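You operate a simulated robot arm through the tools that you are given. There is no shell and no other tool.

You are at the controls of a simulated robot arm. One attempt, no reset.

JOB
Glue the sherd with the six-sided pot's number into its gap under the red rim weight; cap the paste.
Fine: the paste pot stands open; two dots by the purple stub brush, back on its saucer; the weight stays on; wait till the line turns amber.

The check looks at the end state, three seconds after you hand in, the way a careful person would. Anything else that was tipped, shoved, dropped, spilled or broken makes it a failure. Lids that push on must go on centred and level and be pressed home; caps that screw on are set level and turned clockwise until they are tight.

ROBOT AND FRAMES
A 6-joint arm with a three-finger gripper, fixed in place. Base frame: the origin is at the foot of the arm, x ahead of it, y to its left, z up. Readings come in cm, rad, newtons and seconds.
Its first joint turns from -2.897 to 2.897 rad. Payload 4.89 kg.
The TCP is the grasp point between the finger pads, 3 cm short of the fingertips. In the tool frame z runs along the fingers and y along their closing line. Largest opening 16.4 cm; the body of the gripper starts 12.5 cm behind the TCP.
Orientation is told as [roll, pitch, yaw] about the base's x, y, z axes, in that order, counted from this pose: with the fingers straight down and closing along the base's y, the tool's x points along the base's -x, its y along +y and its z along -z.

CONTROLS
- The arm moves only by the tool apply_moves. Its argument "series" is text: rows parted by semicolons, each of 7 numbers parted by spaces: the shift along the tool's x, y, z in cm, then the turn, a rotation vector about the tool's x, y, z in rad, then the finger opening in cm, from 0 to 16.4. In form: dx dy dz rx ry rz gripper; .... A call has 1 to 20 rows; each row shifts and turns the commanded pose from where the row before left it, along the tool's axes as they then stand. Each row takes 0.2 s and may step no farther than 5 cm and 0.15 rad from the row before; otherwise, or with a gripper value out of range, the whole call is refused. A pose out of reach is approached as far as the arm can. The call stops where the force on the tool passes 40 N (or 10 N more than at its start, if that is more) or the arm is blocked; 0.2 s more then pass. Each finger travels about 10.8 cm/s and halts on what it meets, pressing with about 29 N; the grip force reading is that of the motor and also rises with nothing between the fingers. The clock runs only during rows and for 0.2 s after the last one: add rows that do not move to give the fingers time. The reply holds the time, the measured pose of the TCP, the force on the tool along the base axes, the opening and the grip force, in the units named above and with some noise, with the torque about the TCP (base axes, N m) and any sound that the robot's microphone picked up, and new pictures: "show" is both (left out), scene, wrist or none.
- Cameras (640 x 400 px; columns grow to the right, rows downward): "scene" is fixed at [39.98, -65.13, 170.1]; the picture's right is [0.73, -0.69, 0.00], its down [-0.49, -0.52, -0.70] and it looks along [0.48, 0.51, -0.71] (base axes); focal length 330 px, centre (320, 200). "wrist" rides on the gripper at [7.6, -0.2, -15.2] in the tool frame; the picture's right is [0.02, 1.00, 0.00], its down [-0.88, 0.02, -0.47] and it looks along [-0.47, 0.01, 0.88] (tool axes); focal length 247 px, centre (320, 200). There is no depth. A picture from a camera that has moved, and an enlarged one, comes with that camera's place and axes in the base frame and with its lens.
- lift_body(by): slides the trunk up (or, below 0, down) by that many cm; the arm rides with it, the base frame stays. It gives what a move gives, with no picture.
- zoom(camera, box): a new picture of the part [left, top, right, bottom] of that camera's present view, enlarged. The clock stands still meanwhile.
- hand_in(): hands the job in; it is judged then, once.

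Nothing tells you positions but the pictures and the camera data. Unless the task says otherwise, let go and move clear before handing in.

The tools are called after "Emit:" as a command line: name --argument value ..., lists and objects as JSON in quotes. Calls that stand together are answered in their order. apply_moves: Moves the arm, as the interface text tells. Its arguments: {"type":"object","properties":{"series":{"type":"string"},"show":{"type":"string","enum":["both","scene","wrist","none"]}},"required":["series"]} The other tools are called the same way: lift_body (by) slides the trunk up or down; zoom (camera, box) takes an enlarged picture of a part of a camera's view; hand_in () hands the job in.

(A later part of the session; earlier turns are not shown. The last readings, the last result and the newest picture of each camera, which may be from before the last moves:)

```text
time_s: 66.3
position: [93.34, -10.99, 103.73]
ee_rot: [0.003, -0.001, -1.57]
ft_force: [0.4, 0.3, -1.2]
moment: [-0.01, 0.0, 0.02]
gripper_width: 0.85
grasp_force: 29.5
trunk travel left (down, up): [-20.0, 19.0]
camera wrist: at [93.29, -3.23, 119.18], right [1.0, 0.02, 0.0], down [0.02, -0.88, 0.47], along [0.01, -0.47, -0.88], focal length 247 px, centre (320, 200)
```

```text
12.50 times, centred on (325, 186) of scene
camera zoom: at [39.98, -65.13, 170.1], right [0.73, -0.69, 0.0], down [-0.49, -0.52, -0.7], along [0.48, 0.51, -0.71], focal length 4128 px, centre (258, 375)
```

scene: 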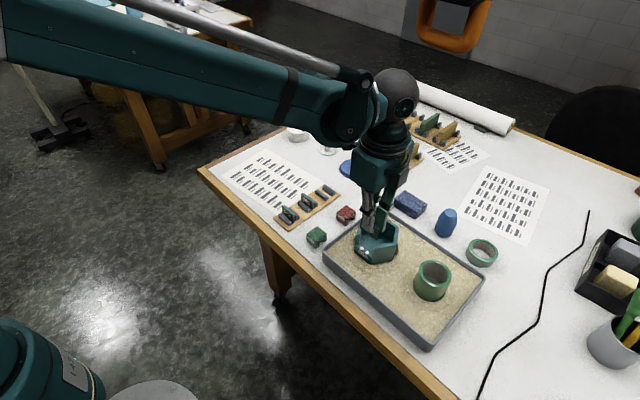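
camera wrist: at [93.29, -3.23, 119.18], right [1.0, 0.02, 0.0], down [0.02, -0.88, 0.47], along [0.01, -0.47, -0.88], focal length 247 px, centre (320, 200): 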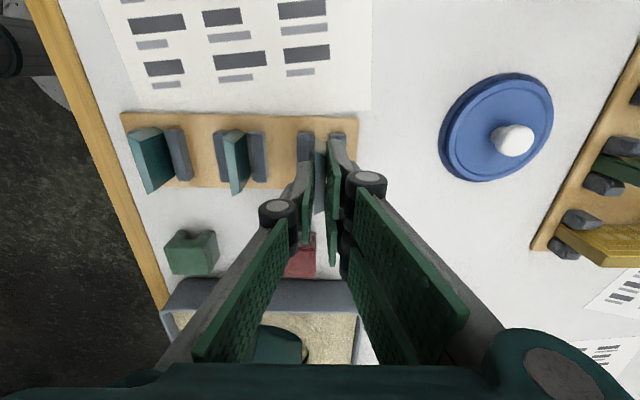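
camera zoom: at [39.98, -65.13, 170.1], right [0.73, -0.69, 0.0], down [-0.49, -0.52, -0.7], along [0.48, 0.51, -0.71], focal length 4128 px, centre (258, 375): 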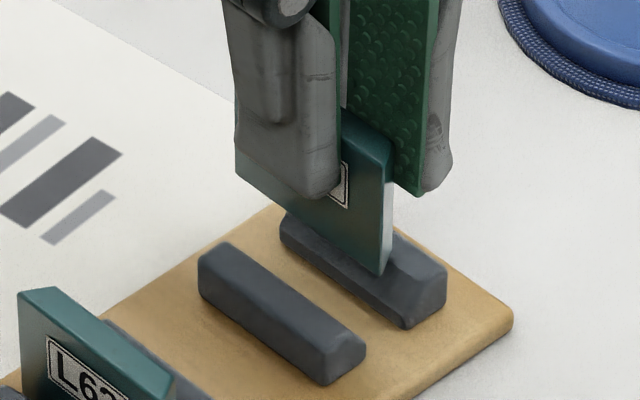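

Now the sherd is within 0.1 cm of the slot's centre. I'll lower it into the slot and watch the force.

Emit:
apply_moves --series "0 0.05 0.8 0 0 0 0.4; 0 0 0.8 0 0 0 0.4; 0 0 0.6 0 0 0 0.4; 0 0 0.3 0 0 0 0.4; 0 0 0 0 0 0 0.4; 0 0 0 0 0 0 0.4; 0 0 0 0 0 0 0.4" --show "wrist"

Emit:
zoom --camera "scene" --box '[305, 170, 345, 202]'

Emit:
zoom --camera "wrist" --box '[260, 110, 380, 185]'

```text
time_s: 67.9
position: [93.53, -10.97, 101.35]
ee_rot: [-0.001, -0.001, -1.571]
ft_force: [-0.4, -0.3, -0.7]
moment: [-0.03, 0.03, -0.02]
gripper_width: 0.84
grasp_force: 28.3
trunk travel left (down, up): [-20.0, 19.0]
camera wrist: at [93.56, -3.28, 116.73], right [1.0, 0.02, 0.0], down [0.02, -0.88, 0.47], along [0.01, -0.47, -0.88], focal length 247 px, centre (320, 200)
```

wrist: 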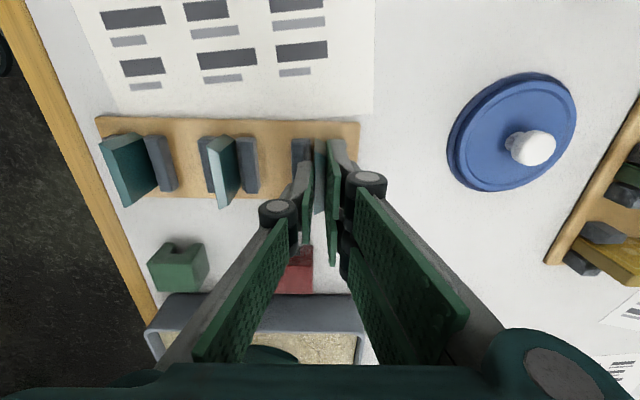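

```text
12.50 times, centred on (325, 186) of scene
camera zoom: at [39.98, -65.13, 170.1], right [0.73, -0.69, 0.0], down [-0.49, -0.52, -0.7], along [0.48, 0.51, -0.71], focal length 4128 px, centre (258, 375)
```

zoom: 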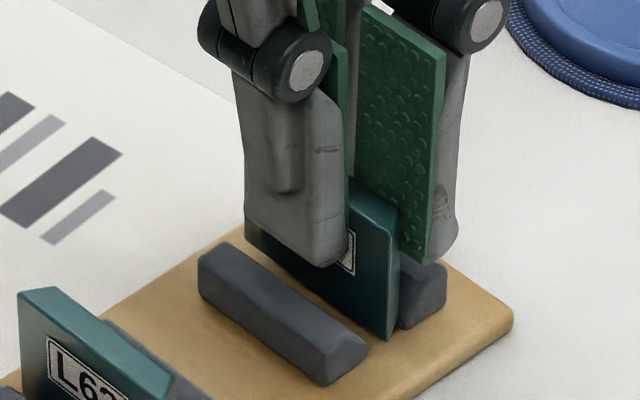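

```text
5.33 times, centred on (320, 148) of wrist
camera zoom: at [93.56, -3.28, 116.73], right [1.0, 0.02, 0.0], down [0.02, -0.88, 0.47], along [0.01, -0.47, -0.88], focal length 1317 px, centre (320, 480)
```

zoom: 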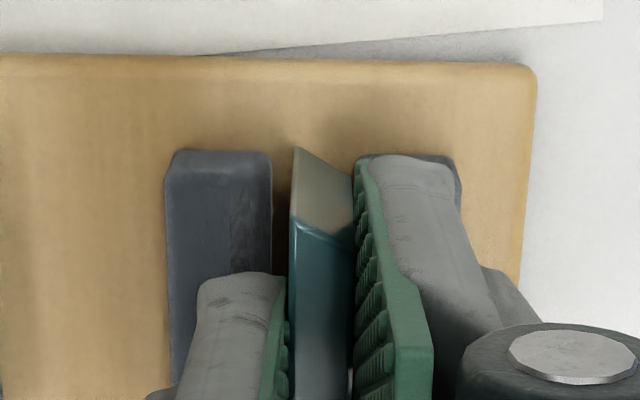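

Emit:
apply_moves --series "0 0 0.2 0 0 0 0.4; 0 0 0.15 0 0 0 0.4; 0 0 0 0 0 0 0.4; 0 0 0 0 0 0 0.4; 0 0 0 0 0 0 0.4" --show "none"

Emit:
zoom --camera "wrist" --box '[260, 110, 380, 185]'

```text
time_s: 69.1
position: [93.67, -10.88, 101.03]
ee_rot: [0.002, -0.001, -1.571]
ft_force: [0.0, 0.4, -0.7]
moment: [0.03, 0.04, 0.05]
gripper_width: 0.83
grasp_force: 29.1
trunk travel left (down, up): [-20.0, 19.0]
```

```text
5.33 times, centred on (320, 148) of wrist
camera zoom: at [93.56, -3.29, 116.39], right [1.0, 0.02, 0.0], down [0.02, -0.88, 0.47], along [0.01, -0.47, -0.88], focal length 1317 px, centre (320, 480)
```

zoom: 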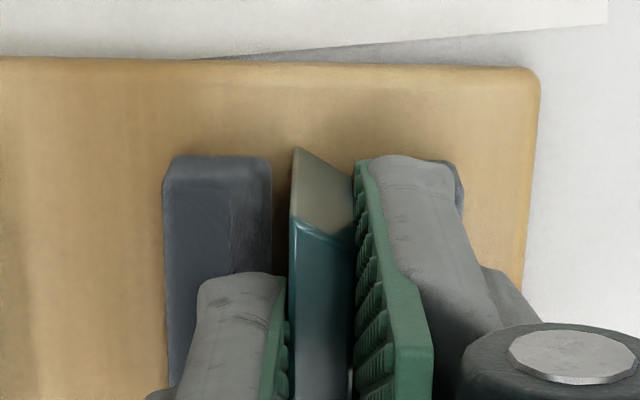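

Emit:
apply_moves --series "0 0 0.15 0 0 0 0.4; 0 0 0 0 0 0 0.4; 0 0 0 0 0 0 0.4" --show "none"

```text
time_s: 69.9
position: [93.63, -11.12, 100.9]
ee_rot: [0.003, 0.001, -1.571]
ft_force: [-0.3, 0.0, 3.4]
moment: [0.04, 0.01, -0.01]
gripper_width: 0.79
grasp_force: 29.4
trunk travel left (down, up): [-20.0, 19.0]
```

The sherd rests in its slot with light contact (3.4 N). I'll release, check that it stands, rise and turn 180° so the single finger comes on the +x side.

Emit:
apply_moves --series "0 0 0 0 0 0 1.2; 0 0 0 0 0 0 2; 0 0 0 0 0 0 3; 0 0 0 0 0 0 3.5; 0 0 0 0 0 0 3.5; 0 0 -2 0 0 0 3.5; 0 0 -4 0 0 0 3.5; 0 0 -4 0 0 0 3.5; 0 0 -4 0 0 0 3.5; 0 0 0 0 0 0 3.5" --show "wrist"

Emit:
zoom --camera "scene" --box '[305, 170, 345, 202]'

Emit:
zoom --camera "wrist" --box '[260, 90, 380, 165]'

```text
time_s: 72.1
position: [93.32, -10.86, 115.12]
ee_rot: [0.002, -0.002, -1.57]
ft_force: [-0.5, 0.7, -0.1]
moment: [0.0, -0.09, -0.02]
gripper_width: 3.47
grasp_force: 0.0
trunk travel left (down, up): [-20.0, 19.0]
camera wrist: at [93.17, -3.15, 130.45], right [1.0, 0.02, 0.0], down [0.02, -0.88, 0.47], along [0.01, -0.47, -0.88], focal length 247 px, centre (320, 200)
```

wrist: 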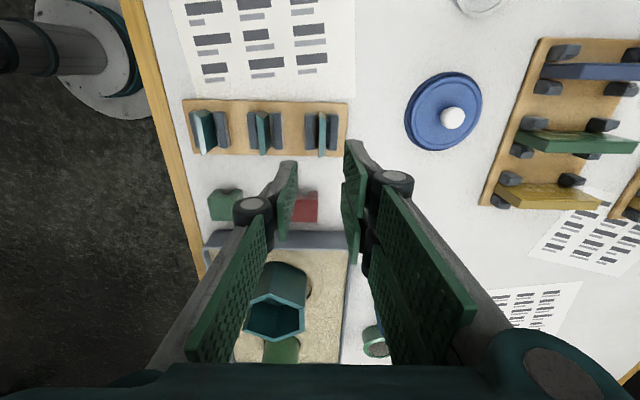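

```text
12.50 times, centred on (325, 186) of scene
camera zoom: at [39.98, -65.13, 170.1], right [0.73, -0.69, 0.0], down [-0.49, -0.52, -0.7], along [0.48, 0.51, -0.71], focal length 4128 px, centre (258, 375)
```

zoom: 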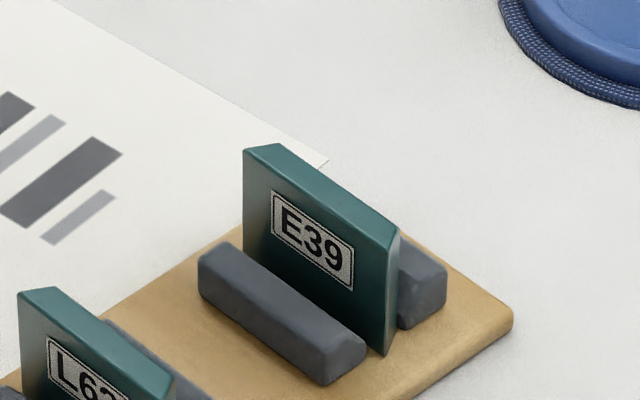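

```text
5.33 times, centred on (320, 128) of wrist
camera zoom: at [93.17, -3.15, 130.45], right [1.0, 0.02, 0.0], down [0.02, -0.88, 0.47], along [0.01, -0.47, -0.88], focal length 1317 px, centre (320, 587)
```

zoom: 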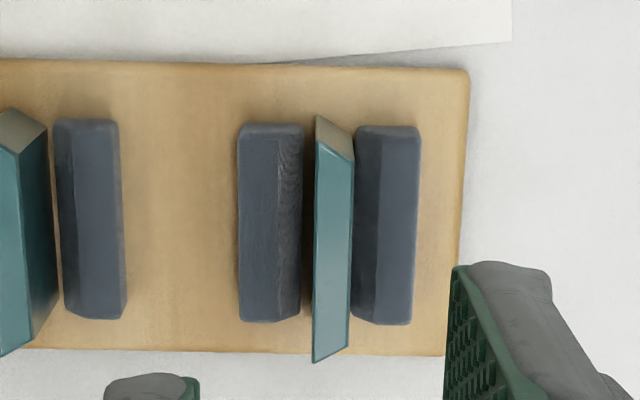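

E39 is back in its slot, upright. I'll turn the gripper 180° above it.

Emit:
apply_moves --series "0 0 0 0 0 -0.1309 4; 0 0 0 0 0 -0.1309 4; 0 0 0 0 0 -0.1309 4; 0 0 0 0 0 -0.1309 4; 0 0 0 0 0 -0.1309 4; 0 0 0 0 0 -0.1309 4; 0 0 0 0 0 -0.1309 4; 0 0 0 0 0 -0.1309 4; 0 0 0 0 0 -0.1309 4; 0 0 0 0 0 -0.1309 4; 0 0 0 0 0 -0.1309 4; 0 0 0 0 0 -0.1309 4" --show "none"

Emit:
apply_moves --series "0 0 0 0 0 -0.1309 4; 0 0 0 0 0 -0.1309 4; 0 0 0 0 0 -0.1309 4; 0 0 0 0 0 -0.1309 4; 0 0 0 0 0 -0.1309 4; 0 0 0 0 0 -0.1309 4; 0 0 0 0 0 -0.1309 4; 0 0 0 0 0 -0.1309 4; 0 0 0 0 0 -0.1309 4; 0 0 0 0 0 -0.1309 4; 0 0 0 0 0 -0.1309 4; 0 0 0 0 0 -0.1309 4; 0 0 0 0 0 0 4; 0 0 0 0 0 0 4; 0 0 0 0 0 0 4" --show "both"

Emit:
zoom --camera "wrist" --box '[260, 90, 380, 165]'

```text
time_s: 74.7
position: [93.65, -10.98, 115.07]
ee_rot: [-0.004, -0.001, 0.002]
ft_force: [0.5, 0.1, -0.8]
moment: [0.02, 0.0, 0.01]
gripper_width: 4.01
grasp_force: 0.1
trunk travel left (down, up): [-20.0, 19.0]
```

```text
time_s: 77.9
position: [93.65, -11.11, 114.88]
ee_rot: [-0.001, 0.001, 1.57]
ft_force: [0.1, -0.3, -0.7]
moment: [-0.01, 0.0, -0.03]
gripper_width: 3.97
grasp_force: 0.1
trunk travel left (down, up): [-20.0, 19.0]
camera wrist: at [93.86, -18.67, 130.34], right [-1.0, -0.02, 0.0], down [-0.02, 0.88, 0.47], along [-0.01, 0.47, -0.88], focal length 247 px, centre (320, 200)
```

scene: 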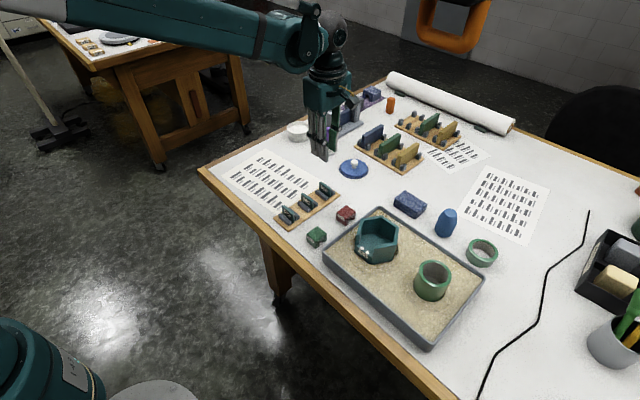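
wrist: 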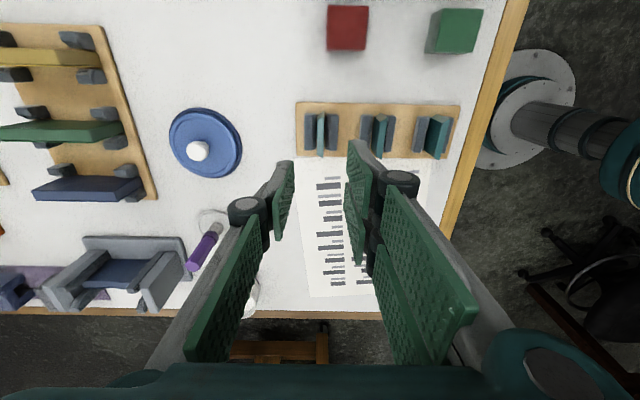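

```text
5.33 times, centred on (320, 128) of wrist
camera zoom: at [93.86, -18.67, 130.34], right [-1.0, -0.02, 0.0], down [-0.02, 0.88, 0.47], along [-0.01, 0.47, -0.88], focal length 1317 px, centre (320, 587)
```

zoom: 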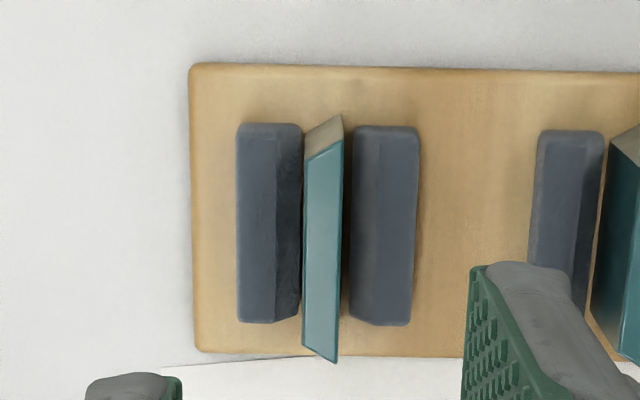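

The single finger is now on the +x side and the sherd is centred. I'll descend with a check partway.

Emit:
apply_moves --series "0 0 3.5 0 0 0 3.5; 0 0 3.5 0 0 0 3.5; 0 0 3 0 0 0 3.5; 0 0 0 0 0 0 3.5; 0 0 0 0 0 0 3.5; 0 0 0 0 0 0 3.5; 0 0 0 0 0 0 3.5" --show "wrist"

Emit:
zoom --camera "wrist" --box '[260, 110, 380, 185]'

```text
time_s: 79.5
position: [93.77, -11.45, 104.81]
ee_rot: [-0.001, 0.001, 1.57]
ft_force: [-0.7, -0.4, 0.0]
moment: [0.01, -0.02, -0.03]
gripper_width: 3.49
grasp_force: 0.1
trunk travel left (down, up): [-20.0, 19.0]
camera wrist: at [94.02, -18.88, 120.19], right [-1.0, -0.02, 0.0], down [-0.02, 0.88, 0.47], along [-0.01, 0.47, -0.88], focal length 247 px, centre (320, 200)
```

wrist: 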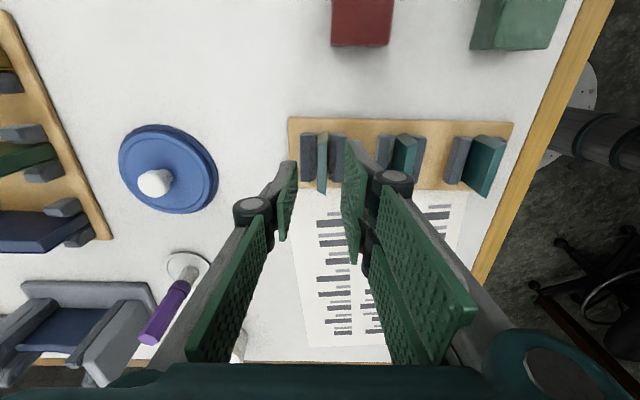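

```text
5.33 times, centred on (320, 148) of wrist
camera zoom: at [94.02, -18.88, 120.19], right [-1.0, -0.02, 0.0], down [-0.02, 0.88, 0.47], along [-0.01, 0.47, -0.88], focal length 1317 px, centre (320, 480)
```

zoom: 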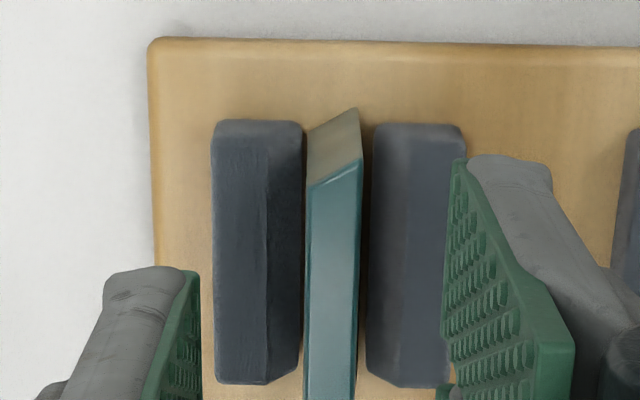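

Emit:
apply_moves --series "-0.19 0.14 0 0 0 0 3.5; 0 0 1.5 0 0 0 3.5; 0 0 1.5 0 0 0 3.5; 0 0 0.9 0 0 0 3.5; 0 0 0 0 0 0 3.5; 0 0 0 0 0 0 3.5; 0 0 0 0 0 0 3.5; 0 0 0 0 0 0 3.5" --show "wrist"

Emit:
zoom --camera "wrist" --box '[250, 125, 390, 212]'

Emit:
zoom --camera "scene" --box '[305, 170, 345, 202]'

```text
time_s: 81.3
position: [93.49, -10.95, 100.99]
ee_rot: [-0.002, 0.002, 1.57]
ft_force: [-0.4, -0.7, 0.0]
moment: [-0.02, -0.01, 0.01]
gripper_width: 3.5
grasp_force: 0.0
trunk travel left (down, up): [-20.0, 19.0]
camera wrist: at [93.72, -18.49, 116.49], right [-1.0, -0.02, 0.0], down [-0.02, 0.88, 0.47], along [-0.01, 0.47, -0.88], focal length 247 px, centre (320, 200)
```

wrist: 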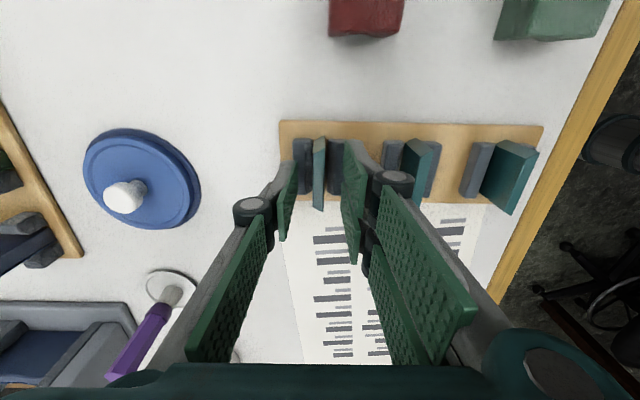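

```text
4.57 times, centred on (320, 168) of wrist
camera zoom: at [93.72, -18.49, 116.49], right [-1.0, -0.02, 0.0], down [-0.02, 0.88, 0.47], along [-0.01, 0.47, -0.88], focal length 1129 px, centre (320, 344)
```

zoom: 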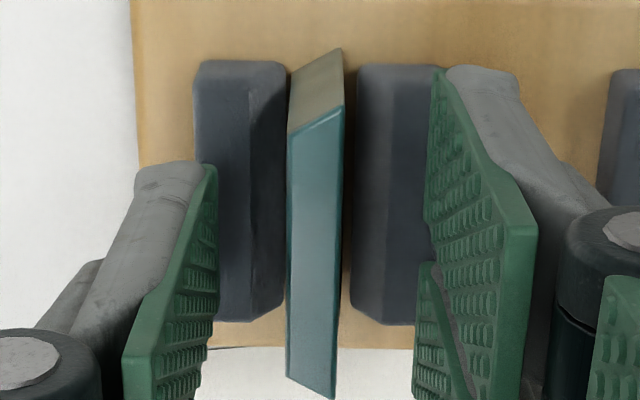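

```text
12.50 times, centred on (325, 186) of scene
camera zoom: at [39.98, -65.13, 170.1], right [0.73, -0.69, 0.0], down [-0.49, -0.52, -0.7], along [0.48, 0.51, -0.71], focal length 4128 px, centre (258, 375)
```

zoom: 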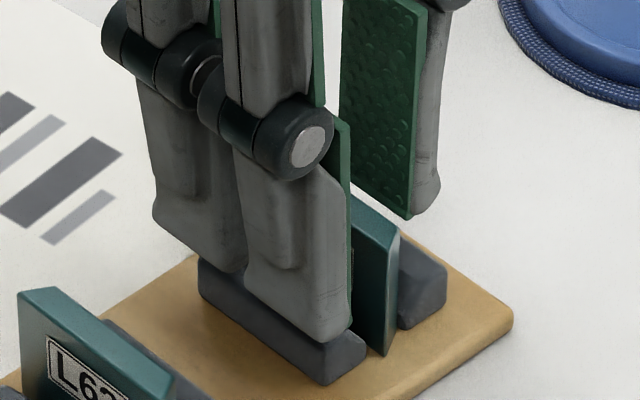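

Emit:
apply_moves --series "0 -0.12 0.2 0 0 0 3.5; 0 0 0 0 0 0 3.5; 0 0 0 0 0 0 3.5; 0 0 0 0 0 0 3.5" --show "none"

Emit:
zoom --camera "wrist" --box '[250, 125, 390, 212]'

```text
time_s: 82.3
position: [93.53, -10.93, 101.04]
ee_rot: [-0.002, 0.001, 1.57]
ft_force: [-0.8, 0.1, 0.7]
moment: [0.01, 0.0, -0.03]
gripper_width: 3.47
grasp_force: 0.0
trunk travel left (down, up): [-20.0, 19.0]
```

```text
4.57 times, centred on (320, 168) of wrist
camera zoom: at [93.82, -18.52, 116.27], right [-1.0, -0.02, 0.0], down [-0.02, 0.88, 0.47], along [-0.01, 0.47, -0.88], focal length 1129 px, centre (320, 344)
```

zoom: 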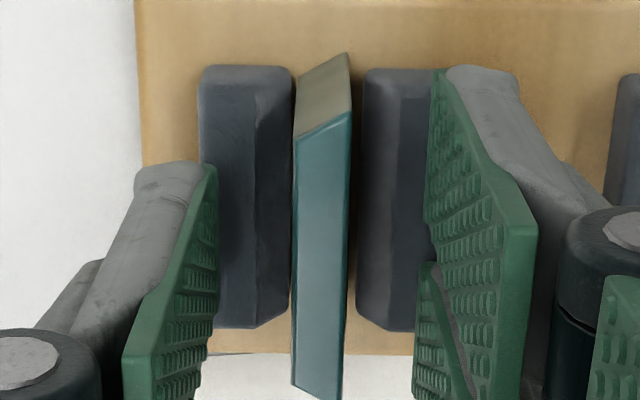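

The sherd is centred to 0.04 cm. I'll close on it.

Emit:
apply_moves --series "0 0 0 0 0 0 2.5; 0 0 0 0 0 0 1.6; 0 0 0 0 0 0 0.4; 0 0 0 0 0 0 0.4; 0 0 0 0 0 0 0.4; 0 0 0 0 0 0 0.4" --show "none"

Emit:
zoom --camera "wrist" --box '[250, 125, 390, 212]'

Emit:
zoom --camera "scene" --box '[305, 170, 345, 202]'

```text
time_s: 83.7
position: [93.6, -10.87, 100.99]
ee_rot: [-0.001, 0.003, 1.569]
ft_force: [1.3, 0.8, 0.6]
moment: [0.01, -0.01, 0.01]
gripper_width: 0.81
grasp_force: 29.7
trunk travel left (down, up): [-20.0, 19.0]
```

```text
4.57 times, centred on (320, 168) of wrist
camera zoom: at [93.83, -18.52, 116.27], right [-1.0, -0.02, 0.0], down [-0.02, 0.88, 0.47], along [-0.01, 0.47, -0.88], focal length 1129 px, centre (320, 344)
```

zoom: 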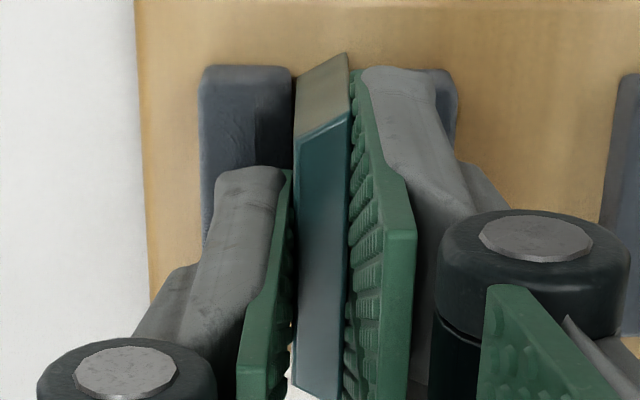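

```text
12.50 times, centred on (325, 186) of scene
camera zoom: at [39.98, -65.13, 170.1], right [0.73, -0.69, 0.0], down [-0.49, -0.52, -0.7], along [0.48, 0.51, -0.71], focal length 4128 px, centre (258, 375)
```

zoom: 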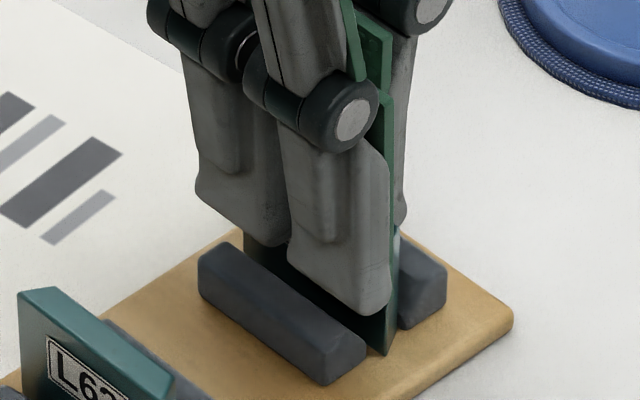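

Emit:
apply_moves --series "0 0 -1 0 0 0 0.4; 0 0 -1.5 0 0 0 0.4; 0 0 -3 0 0 0 0.4; 0 0 -4 0 0 0 0.4; 0 0 -4 0 0 0 0.4; 0 0 0 0 0 0 0.4; 0 0 0 0 0 0 0.4; 0 0 0 0 0 0 0.4" --show "wrist"

Emit:
zoom --camera "wrist" --box '[250, 125, 390, 212]'

Emit:
zoom --camera "scene" --box '[295, 130, 375, 200]'

```text
time_s: 85.5
position: [93.43, -10.57, 114.38]
ee_rot: [-0.001, 0.0, 1.57]
ft_force: [0.8, 0.4, -1.1]
moment: [0.0, 0.05, 0.0]
gripper_width: 0.8
grasp_force: 29.0
trunk travel left (down, up): [-20.0, 19.0]
camera wrist: at [93.71, -18.14, 129.76], right [-1.0, -0.02, 0.0], down [-0.02, 0.88, 0.47], along [-0.01, 0.47, -0.88], focal length 247 px, centre (320, 200)
```

wrist: 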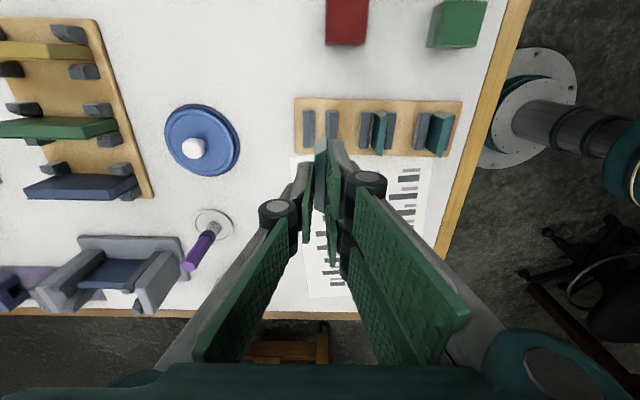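

```text
4.57 times, centred on (320, 168) of wrist
camera zoom: at [93.71, -18.14, 129.76], right [-1.0, -0.02, 0.0], down [-0.02, 0.88, 0.47], along [-0.01, 0.47, -0.88], focal length 1129 px, centre (320, 344)
```

zoom: 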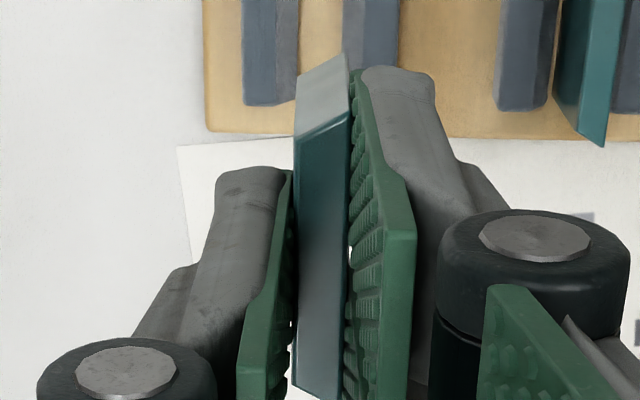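

```text
5.71 times, centred on (335, 165) of scene
camera zoom: at [39.98, -65.13, 170.1], right [0.73, -0.69, 0.0], down [-0.49, -0.52, -0.7], along [0.48, 0.51, -0.71], focal length 1887 px, centre (234, 400)
```

zoom: 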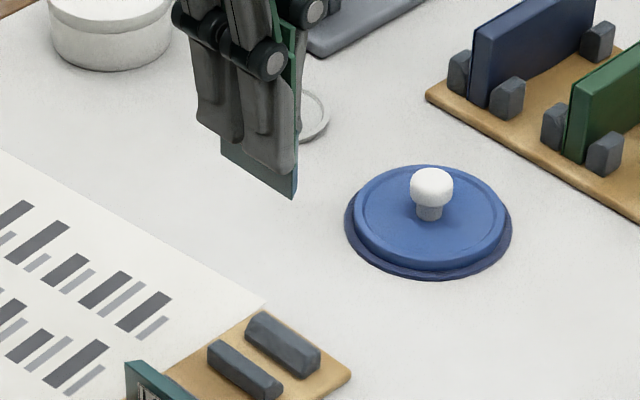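

The sherd is held with the single finger on the pot-interior side. I'll carry it back over the gap.

Emit:
apply_moves --series "4.362 1.905 0 0 0 0 0.4; 4.362 1.905 0 0 0 0 0.4; 4.362 1.905 0 0 0 0 0.4; 4.362 1.905 0 0 0 0 0.4; 4.362 1.905 0 0 0 0 0.4; 4.362 1.905 0 0 0 0 0.4; 0 0 1.5 0 0 0 0.4; 0 0 1 0 0 0 0.4; 0 0 0 0 0 0 0.4; 0 0 0 0 0 0 0.4; 0 0 0 0 0 0 0.4; 0 0 0 0 0 0 0.4" --show "wrist"

Emit:
zoom --camera "wrist" --box '[280, 110, 360, 160]'

Emit:
zoom --camera "scene" --box '[340, 205, 410, 270]'

```text
time_s: 88.1
position: [82.1, -37.03, 111.84]
ee_rot: [-0.001, 0.002, 1.572]
ft_force: [0.5, -0.6, -0.6]
moment: [0.02, 0.01, 0.02]
gripper_width: 0.84
grasp_force: 29.4
trunk travel left (down, up): [-20.0, 19.0]
camera wrist: at [82.3, -44.7, 127.28], right [-1.0, -0.02, 0.0], down [-0.02, 0.88, 0.47], along [-0.01, 0.47, -0.88], focal length 247 px, centre (320, 200)
```

wrist: 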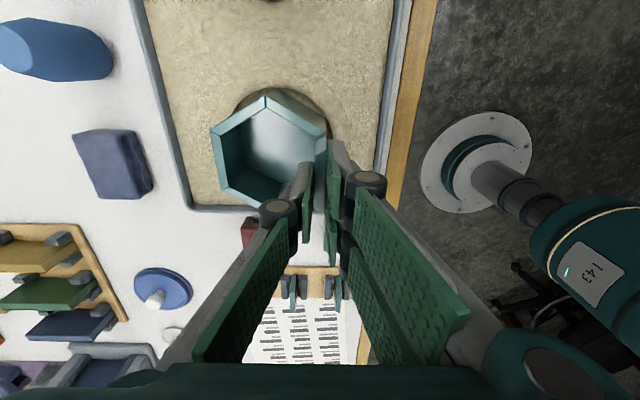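

```text
8.00 times, centred on (320, 135) of wrist
camera zoom: at [82.3, -44.7, 127.28], right [-1.0, -0.02, 0.0], down [-0.02, 0.88, 0.47], along [-0.01, 0.47, -0.88], focal length 1976 px, centre (320, 720)
```

zoom: 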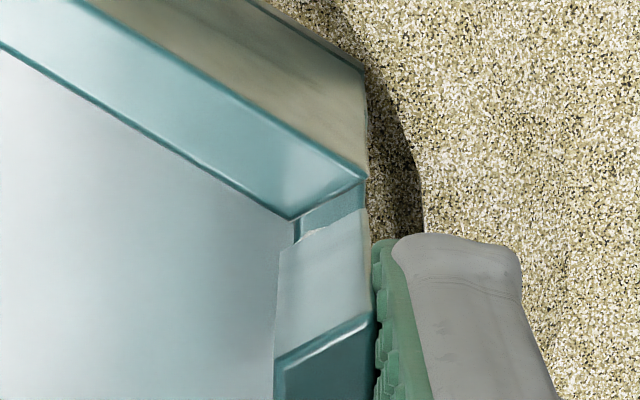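

```text
6.15 times, centred on (375, 238) of scene
camera zoom: at [39.98, -65.13, 170.1], right [0.73, -0.69, 0.0], down [-0.49, -0.52, -0.7], along [0.48, 0.51, -0.71], focal length 2032 px, centre (-18, -31)
```

zoom: 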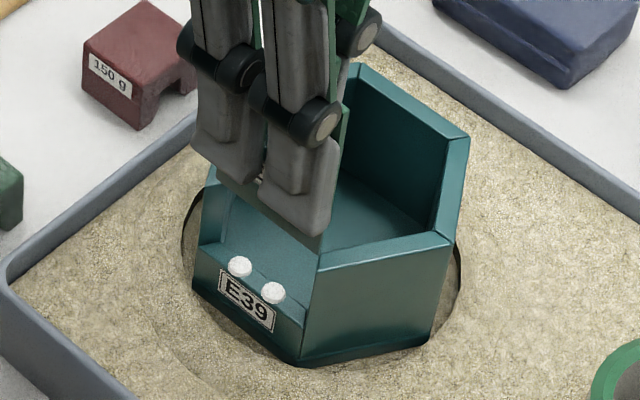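

From this side the gap spans y −39.87 to −34.01 and the sherd needs to move about 0.25 cm toward +y; x is good. I'll correct that and lower to just inside the gap.

Emit:
apply_moves --series "-0.25 0.04 0 0 0 0 0.4; 0 0 0.6 0 0 0 0.4; 0 0 0 0 0 0 0.4; 0 0 0 0 0 0 0.4; 0 0 0 0 0 0 0.4; 0 0 0 0 0 0 0.4" --show "none"

Emit:
zoom --camera "wrist" --box '[280, 110, 360, 160]'

Emit:
zoom --camera "scene" --box '[345, 215, 400, 265]'

```text
time_s: 89.5
position: [82.19, -36.82, 111.25]
ee_rot: [-0.002, 0.0, 1.574]
ft_force: [-0.1, -0.3, -0.6]
moment: [-0.01, 0.02, 0.0]
gripper_width: 0.79
grasp_force: 29.2
trunk travel left (down, up): [-20.0, 19.0]
```

```text
8.00 times, centred on (320, 135) of wrist
camera zoom: at [82.3, -44.39, 126.57], right [-1.0, -0.02, 0.0], down [-0.02, 0.88, 0.47], along [-0.01, 0.47, -0.88], focal length 1976 px, centre (320, 720)
```

zoom: 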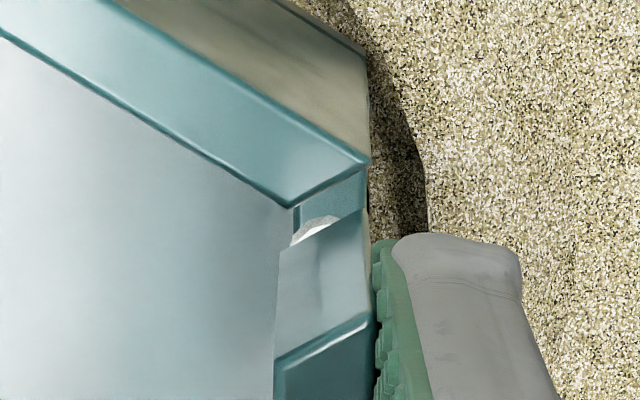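

```text
8.00 times, centred on (372, 240) of scene
camera zoom: at [39.98, -65.13, 170.1], right [0.73, -0.69, 0.0], down [-0.49, -0.52, -0.7], along [0.48, 0.51, -0.71], focal length 2642 px, centre (-100, -120)
```

zoom: 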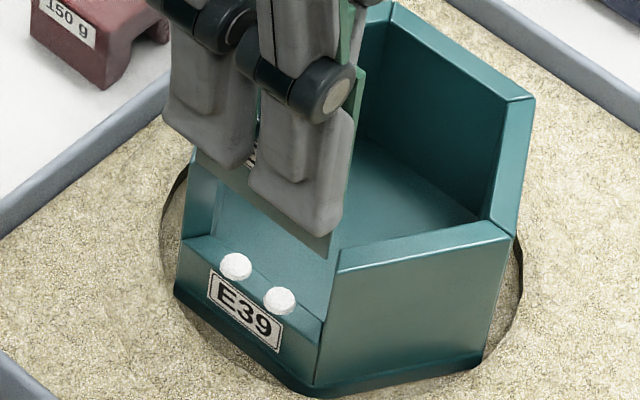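

Clearances look right: about 0.3 cm at the −y end. I'll lower it gently into the gap.

Emit:
apply_moves --series "0.06 0 0.6 0 0 0 0.4; 0 0 0.6 0 0 0 0.4; 0 0 0.5 0 0 0 0.4; 0 0 0 0 0 0 0.4; 0 0 0 0 0 0 0.4; 0 0 0 0 0 0 0.4" --show "none"

Emit:
zoom --camera "wrist" --box '[280, 110, 360, 160]'

Emit:
zoom --camera "scene" --box '[345, 215, 400, 265]'

```text
time_s: 90.9
position: [82.14, -36.77, 109.39]
ee_rot: [-0.001, 0.0, 1.57]
ft_force: [-1.5, -0.3, -0.3]
moment: [-0.02, 0.02, 0.03]
gripper_width: 0.79
grasp_force: 29.1
trunk travel left (down, up): [-20.0, 19.0]
```

```text
8.00 times, centred on (320, 135) of wrist
camera zoom: at [82.31, -44.39, 124.86], right [-1.0, -0.02, 0.0], down [-0.02, 0.88, 0.47], along [-0.01, 0.47, -0.88], focal length 1976 px, centre (320, 720)
```

zoom: 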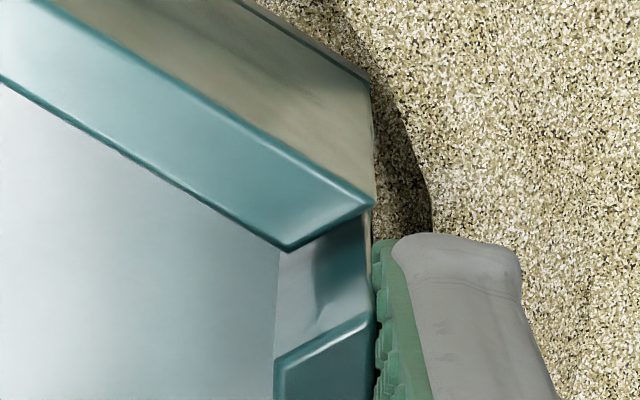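

```text
8.00 times, centred on (372, 240) of scene
camera zoom: at [39.98, -65.13, 170.1], right [0.73, -0.69, 0.0], down [-0.49, -0.52, -0.7], along [0.48, 0.51, -0.71], focal length 2642 px, centre (-100, -120)
```

zoom: 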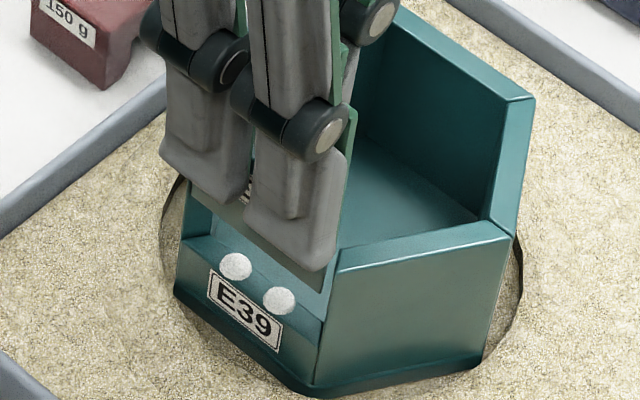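

It's inside the gap with no contact. I'll keep going.

Emit:
apply_moves --series "0.03 0 0.5 0 0 0 0.4; 0 0 0.5 0 0 0 0.4; 0 0 0.4 0 0 0 0.4; 0 0 0 0 0 0 0.4; 0 0 0 0 0 0 0.4" --show "none"

Emit:
zoom --camera "wrist" --box '[280, 110, 360, 160]'

Emit:
zoom --camera "scene" --box '[350, 225, 390, 260]'

```text
time_s: 91.6
position: [81.94, -36.95, 108.72]
ee_rot: [-0.004, 0.003, 1.571]
ft_force: [2.1, 1.6, 28.4]
moment: [0.88, -0.02, -0.06]
gripper_width: 0.79
grasp_force: 28.7
trunk travel left (down, up): [-20.0, 19.0]
stopped in row 3: the force on the tool passed its limit at 48 N (the readings are from after the stop); the commanded pose is now the measured one
```

```text
8.00 times, centred on (320, 135) of wrist
camera zoom: at [82.2, -44.46, 124.04], right [-1.0, -0.02, 0.0], down [-0.02, 0.88, 0.47], along [-0.01, 0.47, -0.88], focal length 1976 px, centre (320, 720)
```

zoom: 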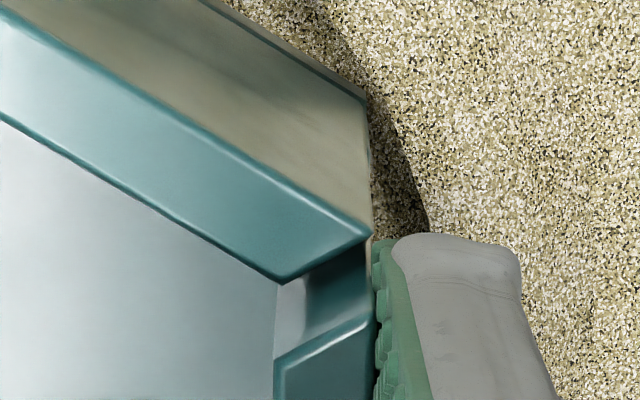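

```text
11.43 times, centred on (370, 242) of scene
camera zoom: at [39.98, -65.13, 170.1], right [0.73, -0.69, 0.0], down [-0.49, -0.52, -0.7], along [0.48, 0.51, -0.71], focal length 3774 px, centre (-251, -286)
```

zoom: 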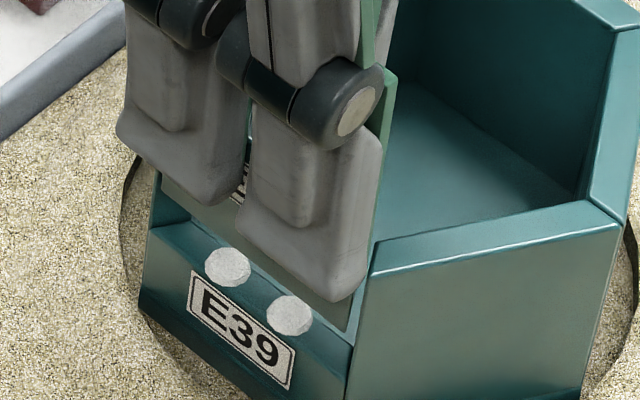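

It's blocked again at the same height. The moment puts the contact at the outer prong's tip on the +y wall's rim corner, so there's only about 0.1 cm of overlap. I'll raise slightly and hold the sherd about 0.15 cm further out (−x) so the prongs clear that corner.

Emit:
apply_moves --series "0 0 -0.5 0 0 0 0.4; 0 0 -0.5 0 0 0 0.4; 0 0.1 0 0 0 0 0.4; 0 0 0 0 0 0 0.4; 0 0 0 0 0 0 0.4; 0 0 0 0 0 0 0.4" --show "none"

Emit:
zoom --camera "wrist" --box '[280, 110, 360, 160]'

Emit:
zoom --camera "wrist" --box '[250, 125, 390, 212]'

Emit:
zoom --camera "scene" --box '[345, 215, 400, 265]'

```text
time_s: 93.0
position: [82.06, -36.98, 109.52]
ee_rot: [-0.001, 0.0, 1.572]
ft_force: [0.3, 0.3, 0.0]
moment: [0.02, -0.01, -0.01]
gripper_width: 0.82
grasp_force: 28.5
trunk travel left (down, up): [-20.0, 19.0]
```

```text
8.00 times, centred on (320, 135) of wrist
camera zoom: at [82.22, -44.54, 124.8], right [-1.0, -0.02, 0.0], down [-0.02, 0.88, 0.47], along [-0.01, 0.47, -0.88], focal length 1976 px, centre (320, 720)
```

zoom: 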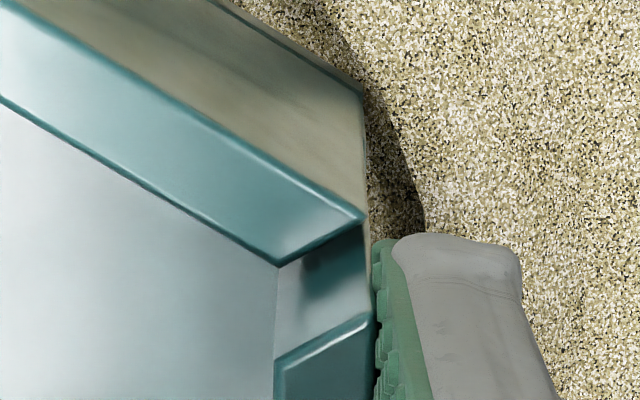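

```text
4.57 times, centred on (320, 168) of wrist
camera zoom: at [82.22, -44.54, 124.8], right [-1.0, -0.02, 0.0], down [-0.02, 0.88, 0.47], along [-0.01, 0.47, -0.88], focal length 1129 px, centre (320, 344)
```

zoom: 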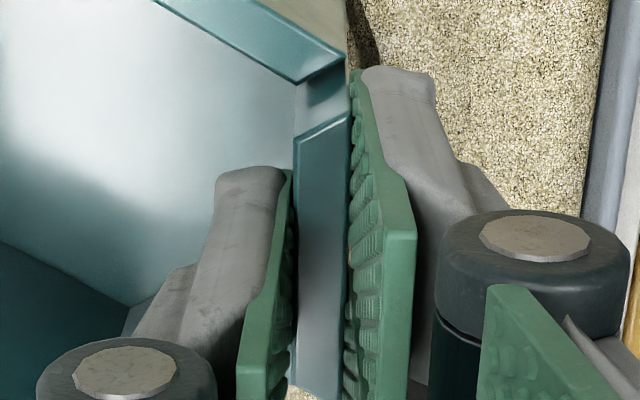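

```text
8.00 times, centred on (372, 240) of scene
camera zoom: at [39.98, -65.13, 170.1], right [0.73, -0.69, 0.0], down [-0.49, -0.52, -0.7], along [0.48, 0.51, -0.71], focal length 2642 px, centre (-100, -120)
```

zoom: 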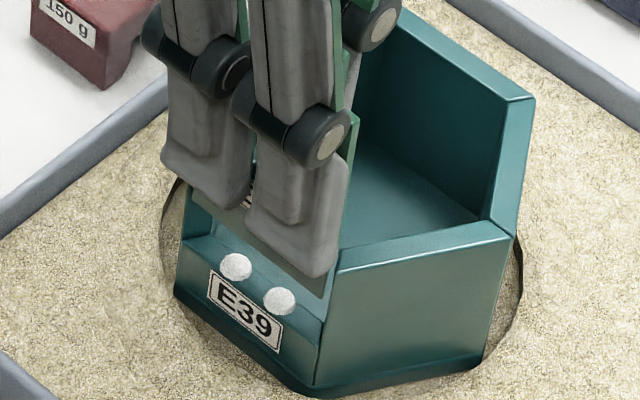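

The prong face clears the corner by only about 0.06 cm. I'll move 0.13 cm more outward and descend again in small steps.

Emit:
apply_moves --series "0 0.13 0 0 0 0 0.4; 0 0 0.4 0 0 0 0.4; 0 0 0.4 0 0 0 0.4; 0 0 0 0 0 0 0.4; 0 0 0 0 0 0 0.4; 0 0 0 0 0 0 0.4" --show "none"

Emit:
zoom --camera "wrist" --box '[280, 110, 360, 160]'

```text
time_s: 94.4
position: [81.78, -37.05, 108.51]
ee_rot: [-0.002, -0.001, 1.572]
ft_force: [-0.3, 1.0, -0.7]
moment: [0.01, 0.01, 0.0]
gripper_width: 0.8
grasp_force: 28.8
trunk travel left (down, up): [-20.0, 19.0]
```

```text
8.00 times, centred on (320, 135) of wrist
camera zoom: at [82.07, -44.54, 123.93], right [-1.0, -0.02, 0.0], down [-0.02, 0.88, 0.47], along [-0.01, 0.47, -0.88], focal length 1976 px, centre (320, 720)
```

zoom: 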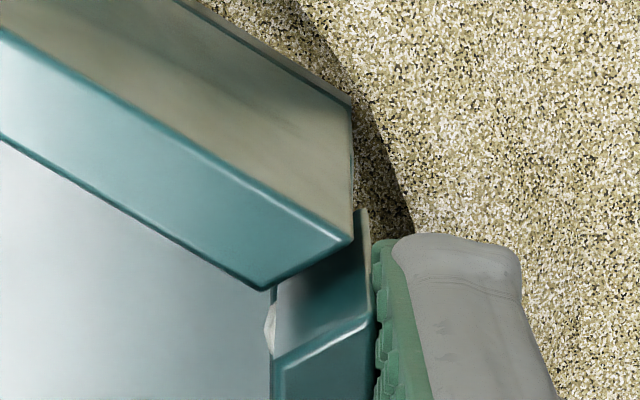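

The prongs are past the corner with no contact. I'll continue down in small steps toward the ledge.

Emit:
apply_moves --series "0 0 0.3 0 0 0 0.4; 0 0 0.3 0 0 0 0.4; 0 0 0 0 0 0 0.4; 0 0 0 0 0 0 0.4; 0 0 0 0 0 0 0.4" --show "none"

Emit:
zoom --camera "wrist" --box '[280, 120, 360, 170]'

Emit:
zoom --camera "scene" --box '[345, 215, 400, 265]'

```text
time_s: 95.6
position: [81.84, -36.99, 107.99]
ee_rot: [-0.003, 0.0, 1.57]
ft_force: [-0.3, -0.7, -0.1]
moment: [0.03, 0.02, -0.01]
gripper_width: 0.81
grasp_force: 28.9
trunk travel left (down, up): [-20.0, 19.0]
```

```text
8.00 times, centred on (320, 145) of wrist
camera zoom: at [82.06, -44.47, 123.35], right [-1.0, -0.02, 0.0], down [-0.02, 0.88, 0.47], along [-0.01, 0.47, -0.88], focal length 1976 px, centre (320, 640)
```

zoom: 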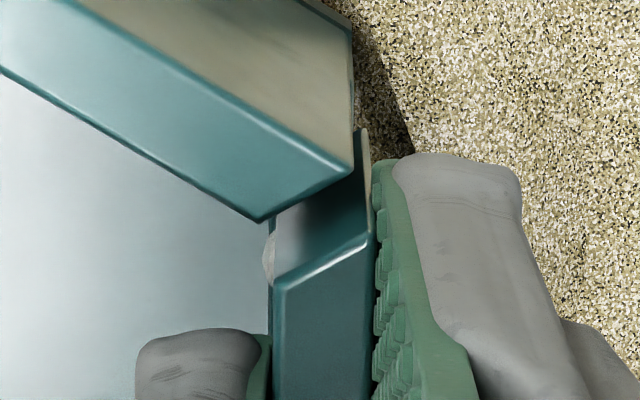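

```text
8.00 times, centred on (372, 240) of scene
camera zoom: at [39.98, -65.13, 170.1], right [0.73, -0.69, 0.0], down [-0.49, -0.52, -0.7], along [0.48, 0.51, -0.71], focal length 2642 px, centre (-100, -120)
```

zoom: 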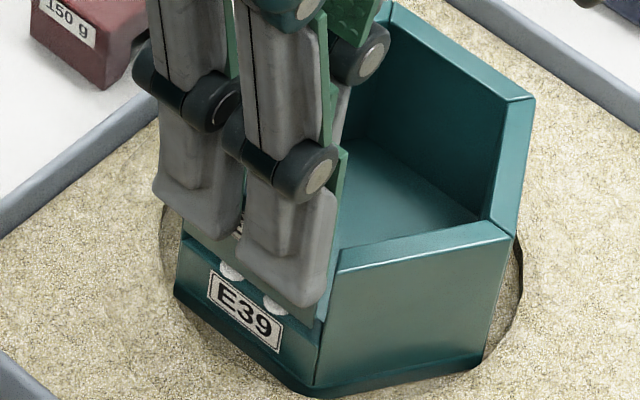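

Emit:
apply_moves --series "0 0 0.25 0 0 0 0.4; 0 0 0.15 0 0 0 0.4; 0 0 0 0 0 0 0.4; 0 0 0 0 0 0 0.4" --show "none"

Emit:
zoom --camera "scene" --box '[350, 225, 390, 260]'

Emit:
zoom --camera "wrist" --box '[280, 120, 360, 170]'

```text
time_s: 96.6
position: [81.81, -36.91, 107.52]
ee_rot: [-0.001, 0.0, 1.57]
ft_force: [0.3, 0.3, -0.5]
moment: [0.02, -0.01, 0.01]
gripper_width: 0.81
grasp_force: 28.6
trunk travel left (down, up): [-20.0, 19.0]
```

```text
11.43 times, centred on (370, 242) of scene
camera zoom: at [39.98, -65.13, 170.1], right [0.73, -0.69, 0.0], down [-0.49, -0.52, -0.7], along [0.48, 0.51, -0.71], focal length 3774 px, centre (-251, -286)
```

zoom: 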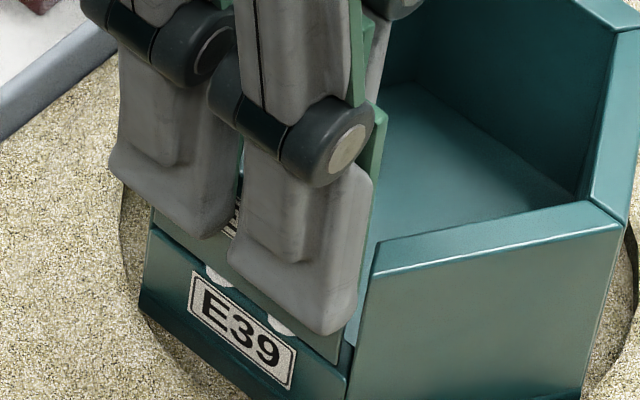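

```text
8.00 times, centred on (320, 145) of wrist
camera zoom: at [82.1, -44.48, 122.99], right [-1.0, -0.02, 0.0], down [-0.02, 0.88, 0.47], along [-0.01, 0.47, -0.88], focal length 1976 px, centre (320, 640)
```

zoom: 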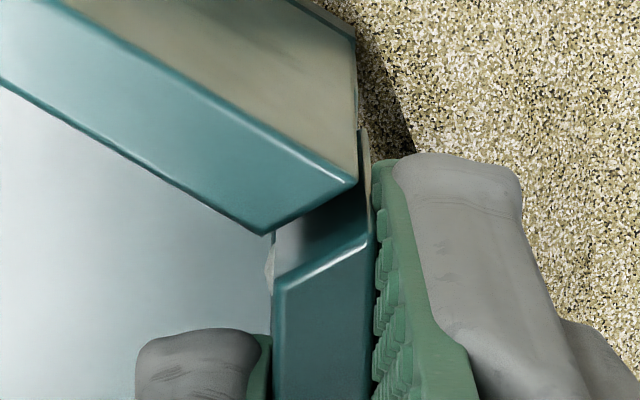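

Emit:
apply_moves --series "0 0 0.15 0 0 0 0.4; 0 0 0 0 0 0 0.4; 0 0 0 0 0 0 0.4" --show "none"

Emit:
apply_moves --series "0 0 0.15 0 0 0 0.4; 0 0 0 0 0 0 0.4; 0 0 0 0 0 0 0.4" --show "none"

```text
time_s: 97.4
position: [81.9, -36.99, 107.55]
ee_rot: [-0.003, 0.001, 1.569]
ft_force: [0.6, 0.6, -0.3]
moment: [-0.02, -0.02, 0.0]
gripper_width: 0.81
grasp_force: 29.5
trunk travel left (down, up): [-20.0, 19.0]
```

```text
time_s: 98.2
position: [81.78, -36.93, 107.39]
ee_rot: [-0.002, 0.001, 1.569]
ft_force: [-0.2, -0.5, 0.2]
moment: [-0.02, -0.03, -0.01]
gripper_width: 0.82
grasp_force: 29.0
trunk travel left (down, up): [-20.0, 19.0]
```

Emit:
zoom --camera "scene" --box '[350, 225, 390, 260]'

Emit:
zoom --camera "wrist" --box '[280, 120, 360, 170]'

Emit:
zoom --camera "scene" --box '[358, 240, 378, 260]'

```text
11.43 times, centred on (370, 242) of scene
camera zoom: at [39.98, -65.13, 170.1], right [0.73, -0.69, 0.0], down [-0.49, -0.52, -0.7], along [0.48, 0.51, -0.71], focal length 3774 px, centre (-251, -286)
```

zoom: 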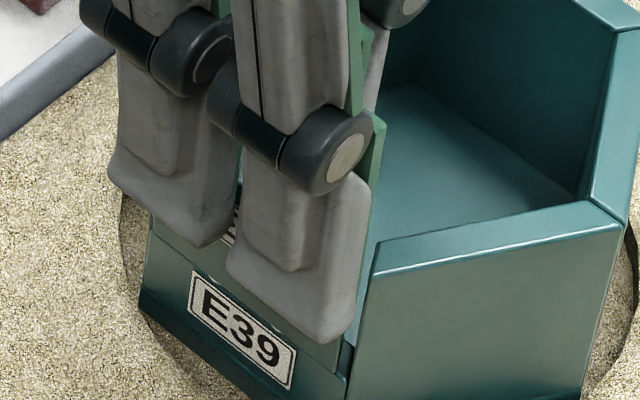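

```text
8.00 times, centred on (320, 145) of wrist
camera zoom: at [82.04, -44.52, 122.79], right [-1.0, -0.02, 0.0], down [-0.02, 0.88, 0.47], along [-0.01, 0.47, -0.88], focal length 1976 px, centre (320, 640)
```

zoom: 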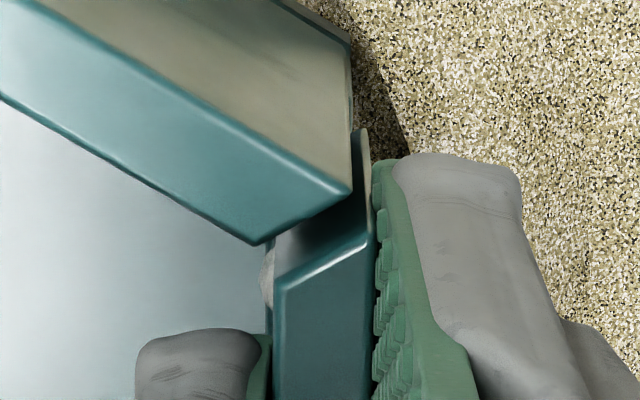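

```text
16.00 times, centred on (368, 250) of scene
camera zoom: at [39.98, -65.13, 170.1], right [0.73, -0.69, 0.0], down [-0.49, -0.52, -0.7], along [0.48, 0.51, -0.71], focal length 5284 px, centre (-448, -600)
```

zoom: 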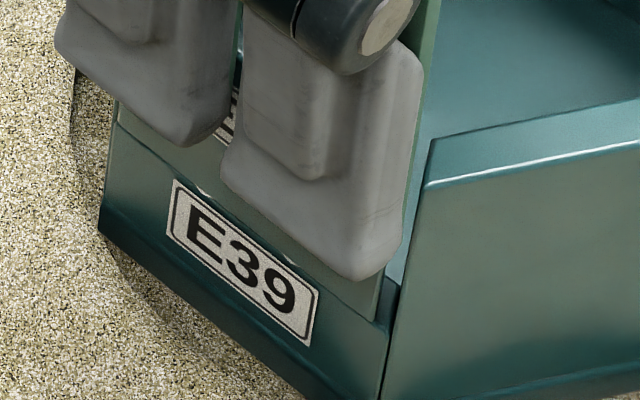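

The sherd's bottom edge is nearly on the dots. I'll continue in 0.1 cm steps to contact.

Emit:
apply_moves --series "0 0 0.12 0 0 0 0.4; 0 0 0 0 0 0 0.4; 0 0 0 0 0 0 0.4" --show "none"

Emit:
apply_moves --series "0 0 0.12 0 0 0 0.4; 0 0 0 0 0 0 0.4; 0 0 0 0 0 0 0.4" --show "none"

```text
time_s: 99.0
position: [81.79, -36.8, 107.21]
ee_rot: [-0.003, 0.0, 1.571]
ft_force: [0.1, -3.3, 9.5]
moment: [-0.12, -0.02, -0.01]
gripper_width: 0.81
grasp_force: 28.9
trunk travel left (down, up): [-20.0, 19.0]
```

```text
time_s: 99.8
position: [81.83, -36.83, 107.21]
ee_rot: [-0.004, 0.001, 1.571]
ft_force: [-1.2, -3.4, 27.9]
moment: [-0.16, 0.02, 0.01]
gripper_width: 0.81
grasp_force: 28.9
trunk travel left (down, up): [-20.0, 19.0]
```

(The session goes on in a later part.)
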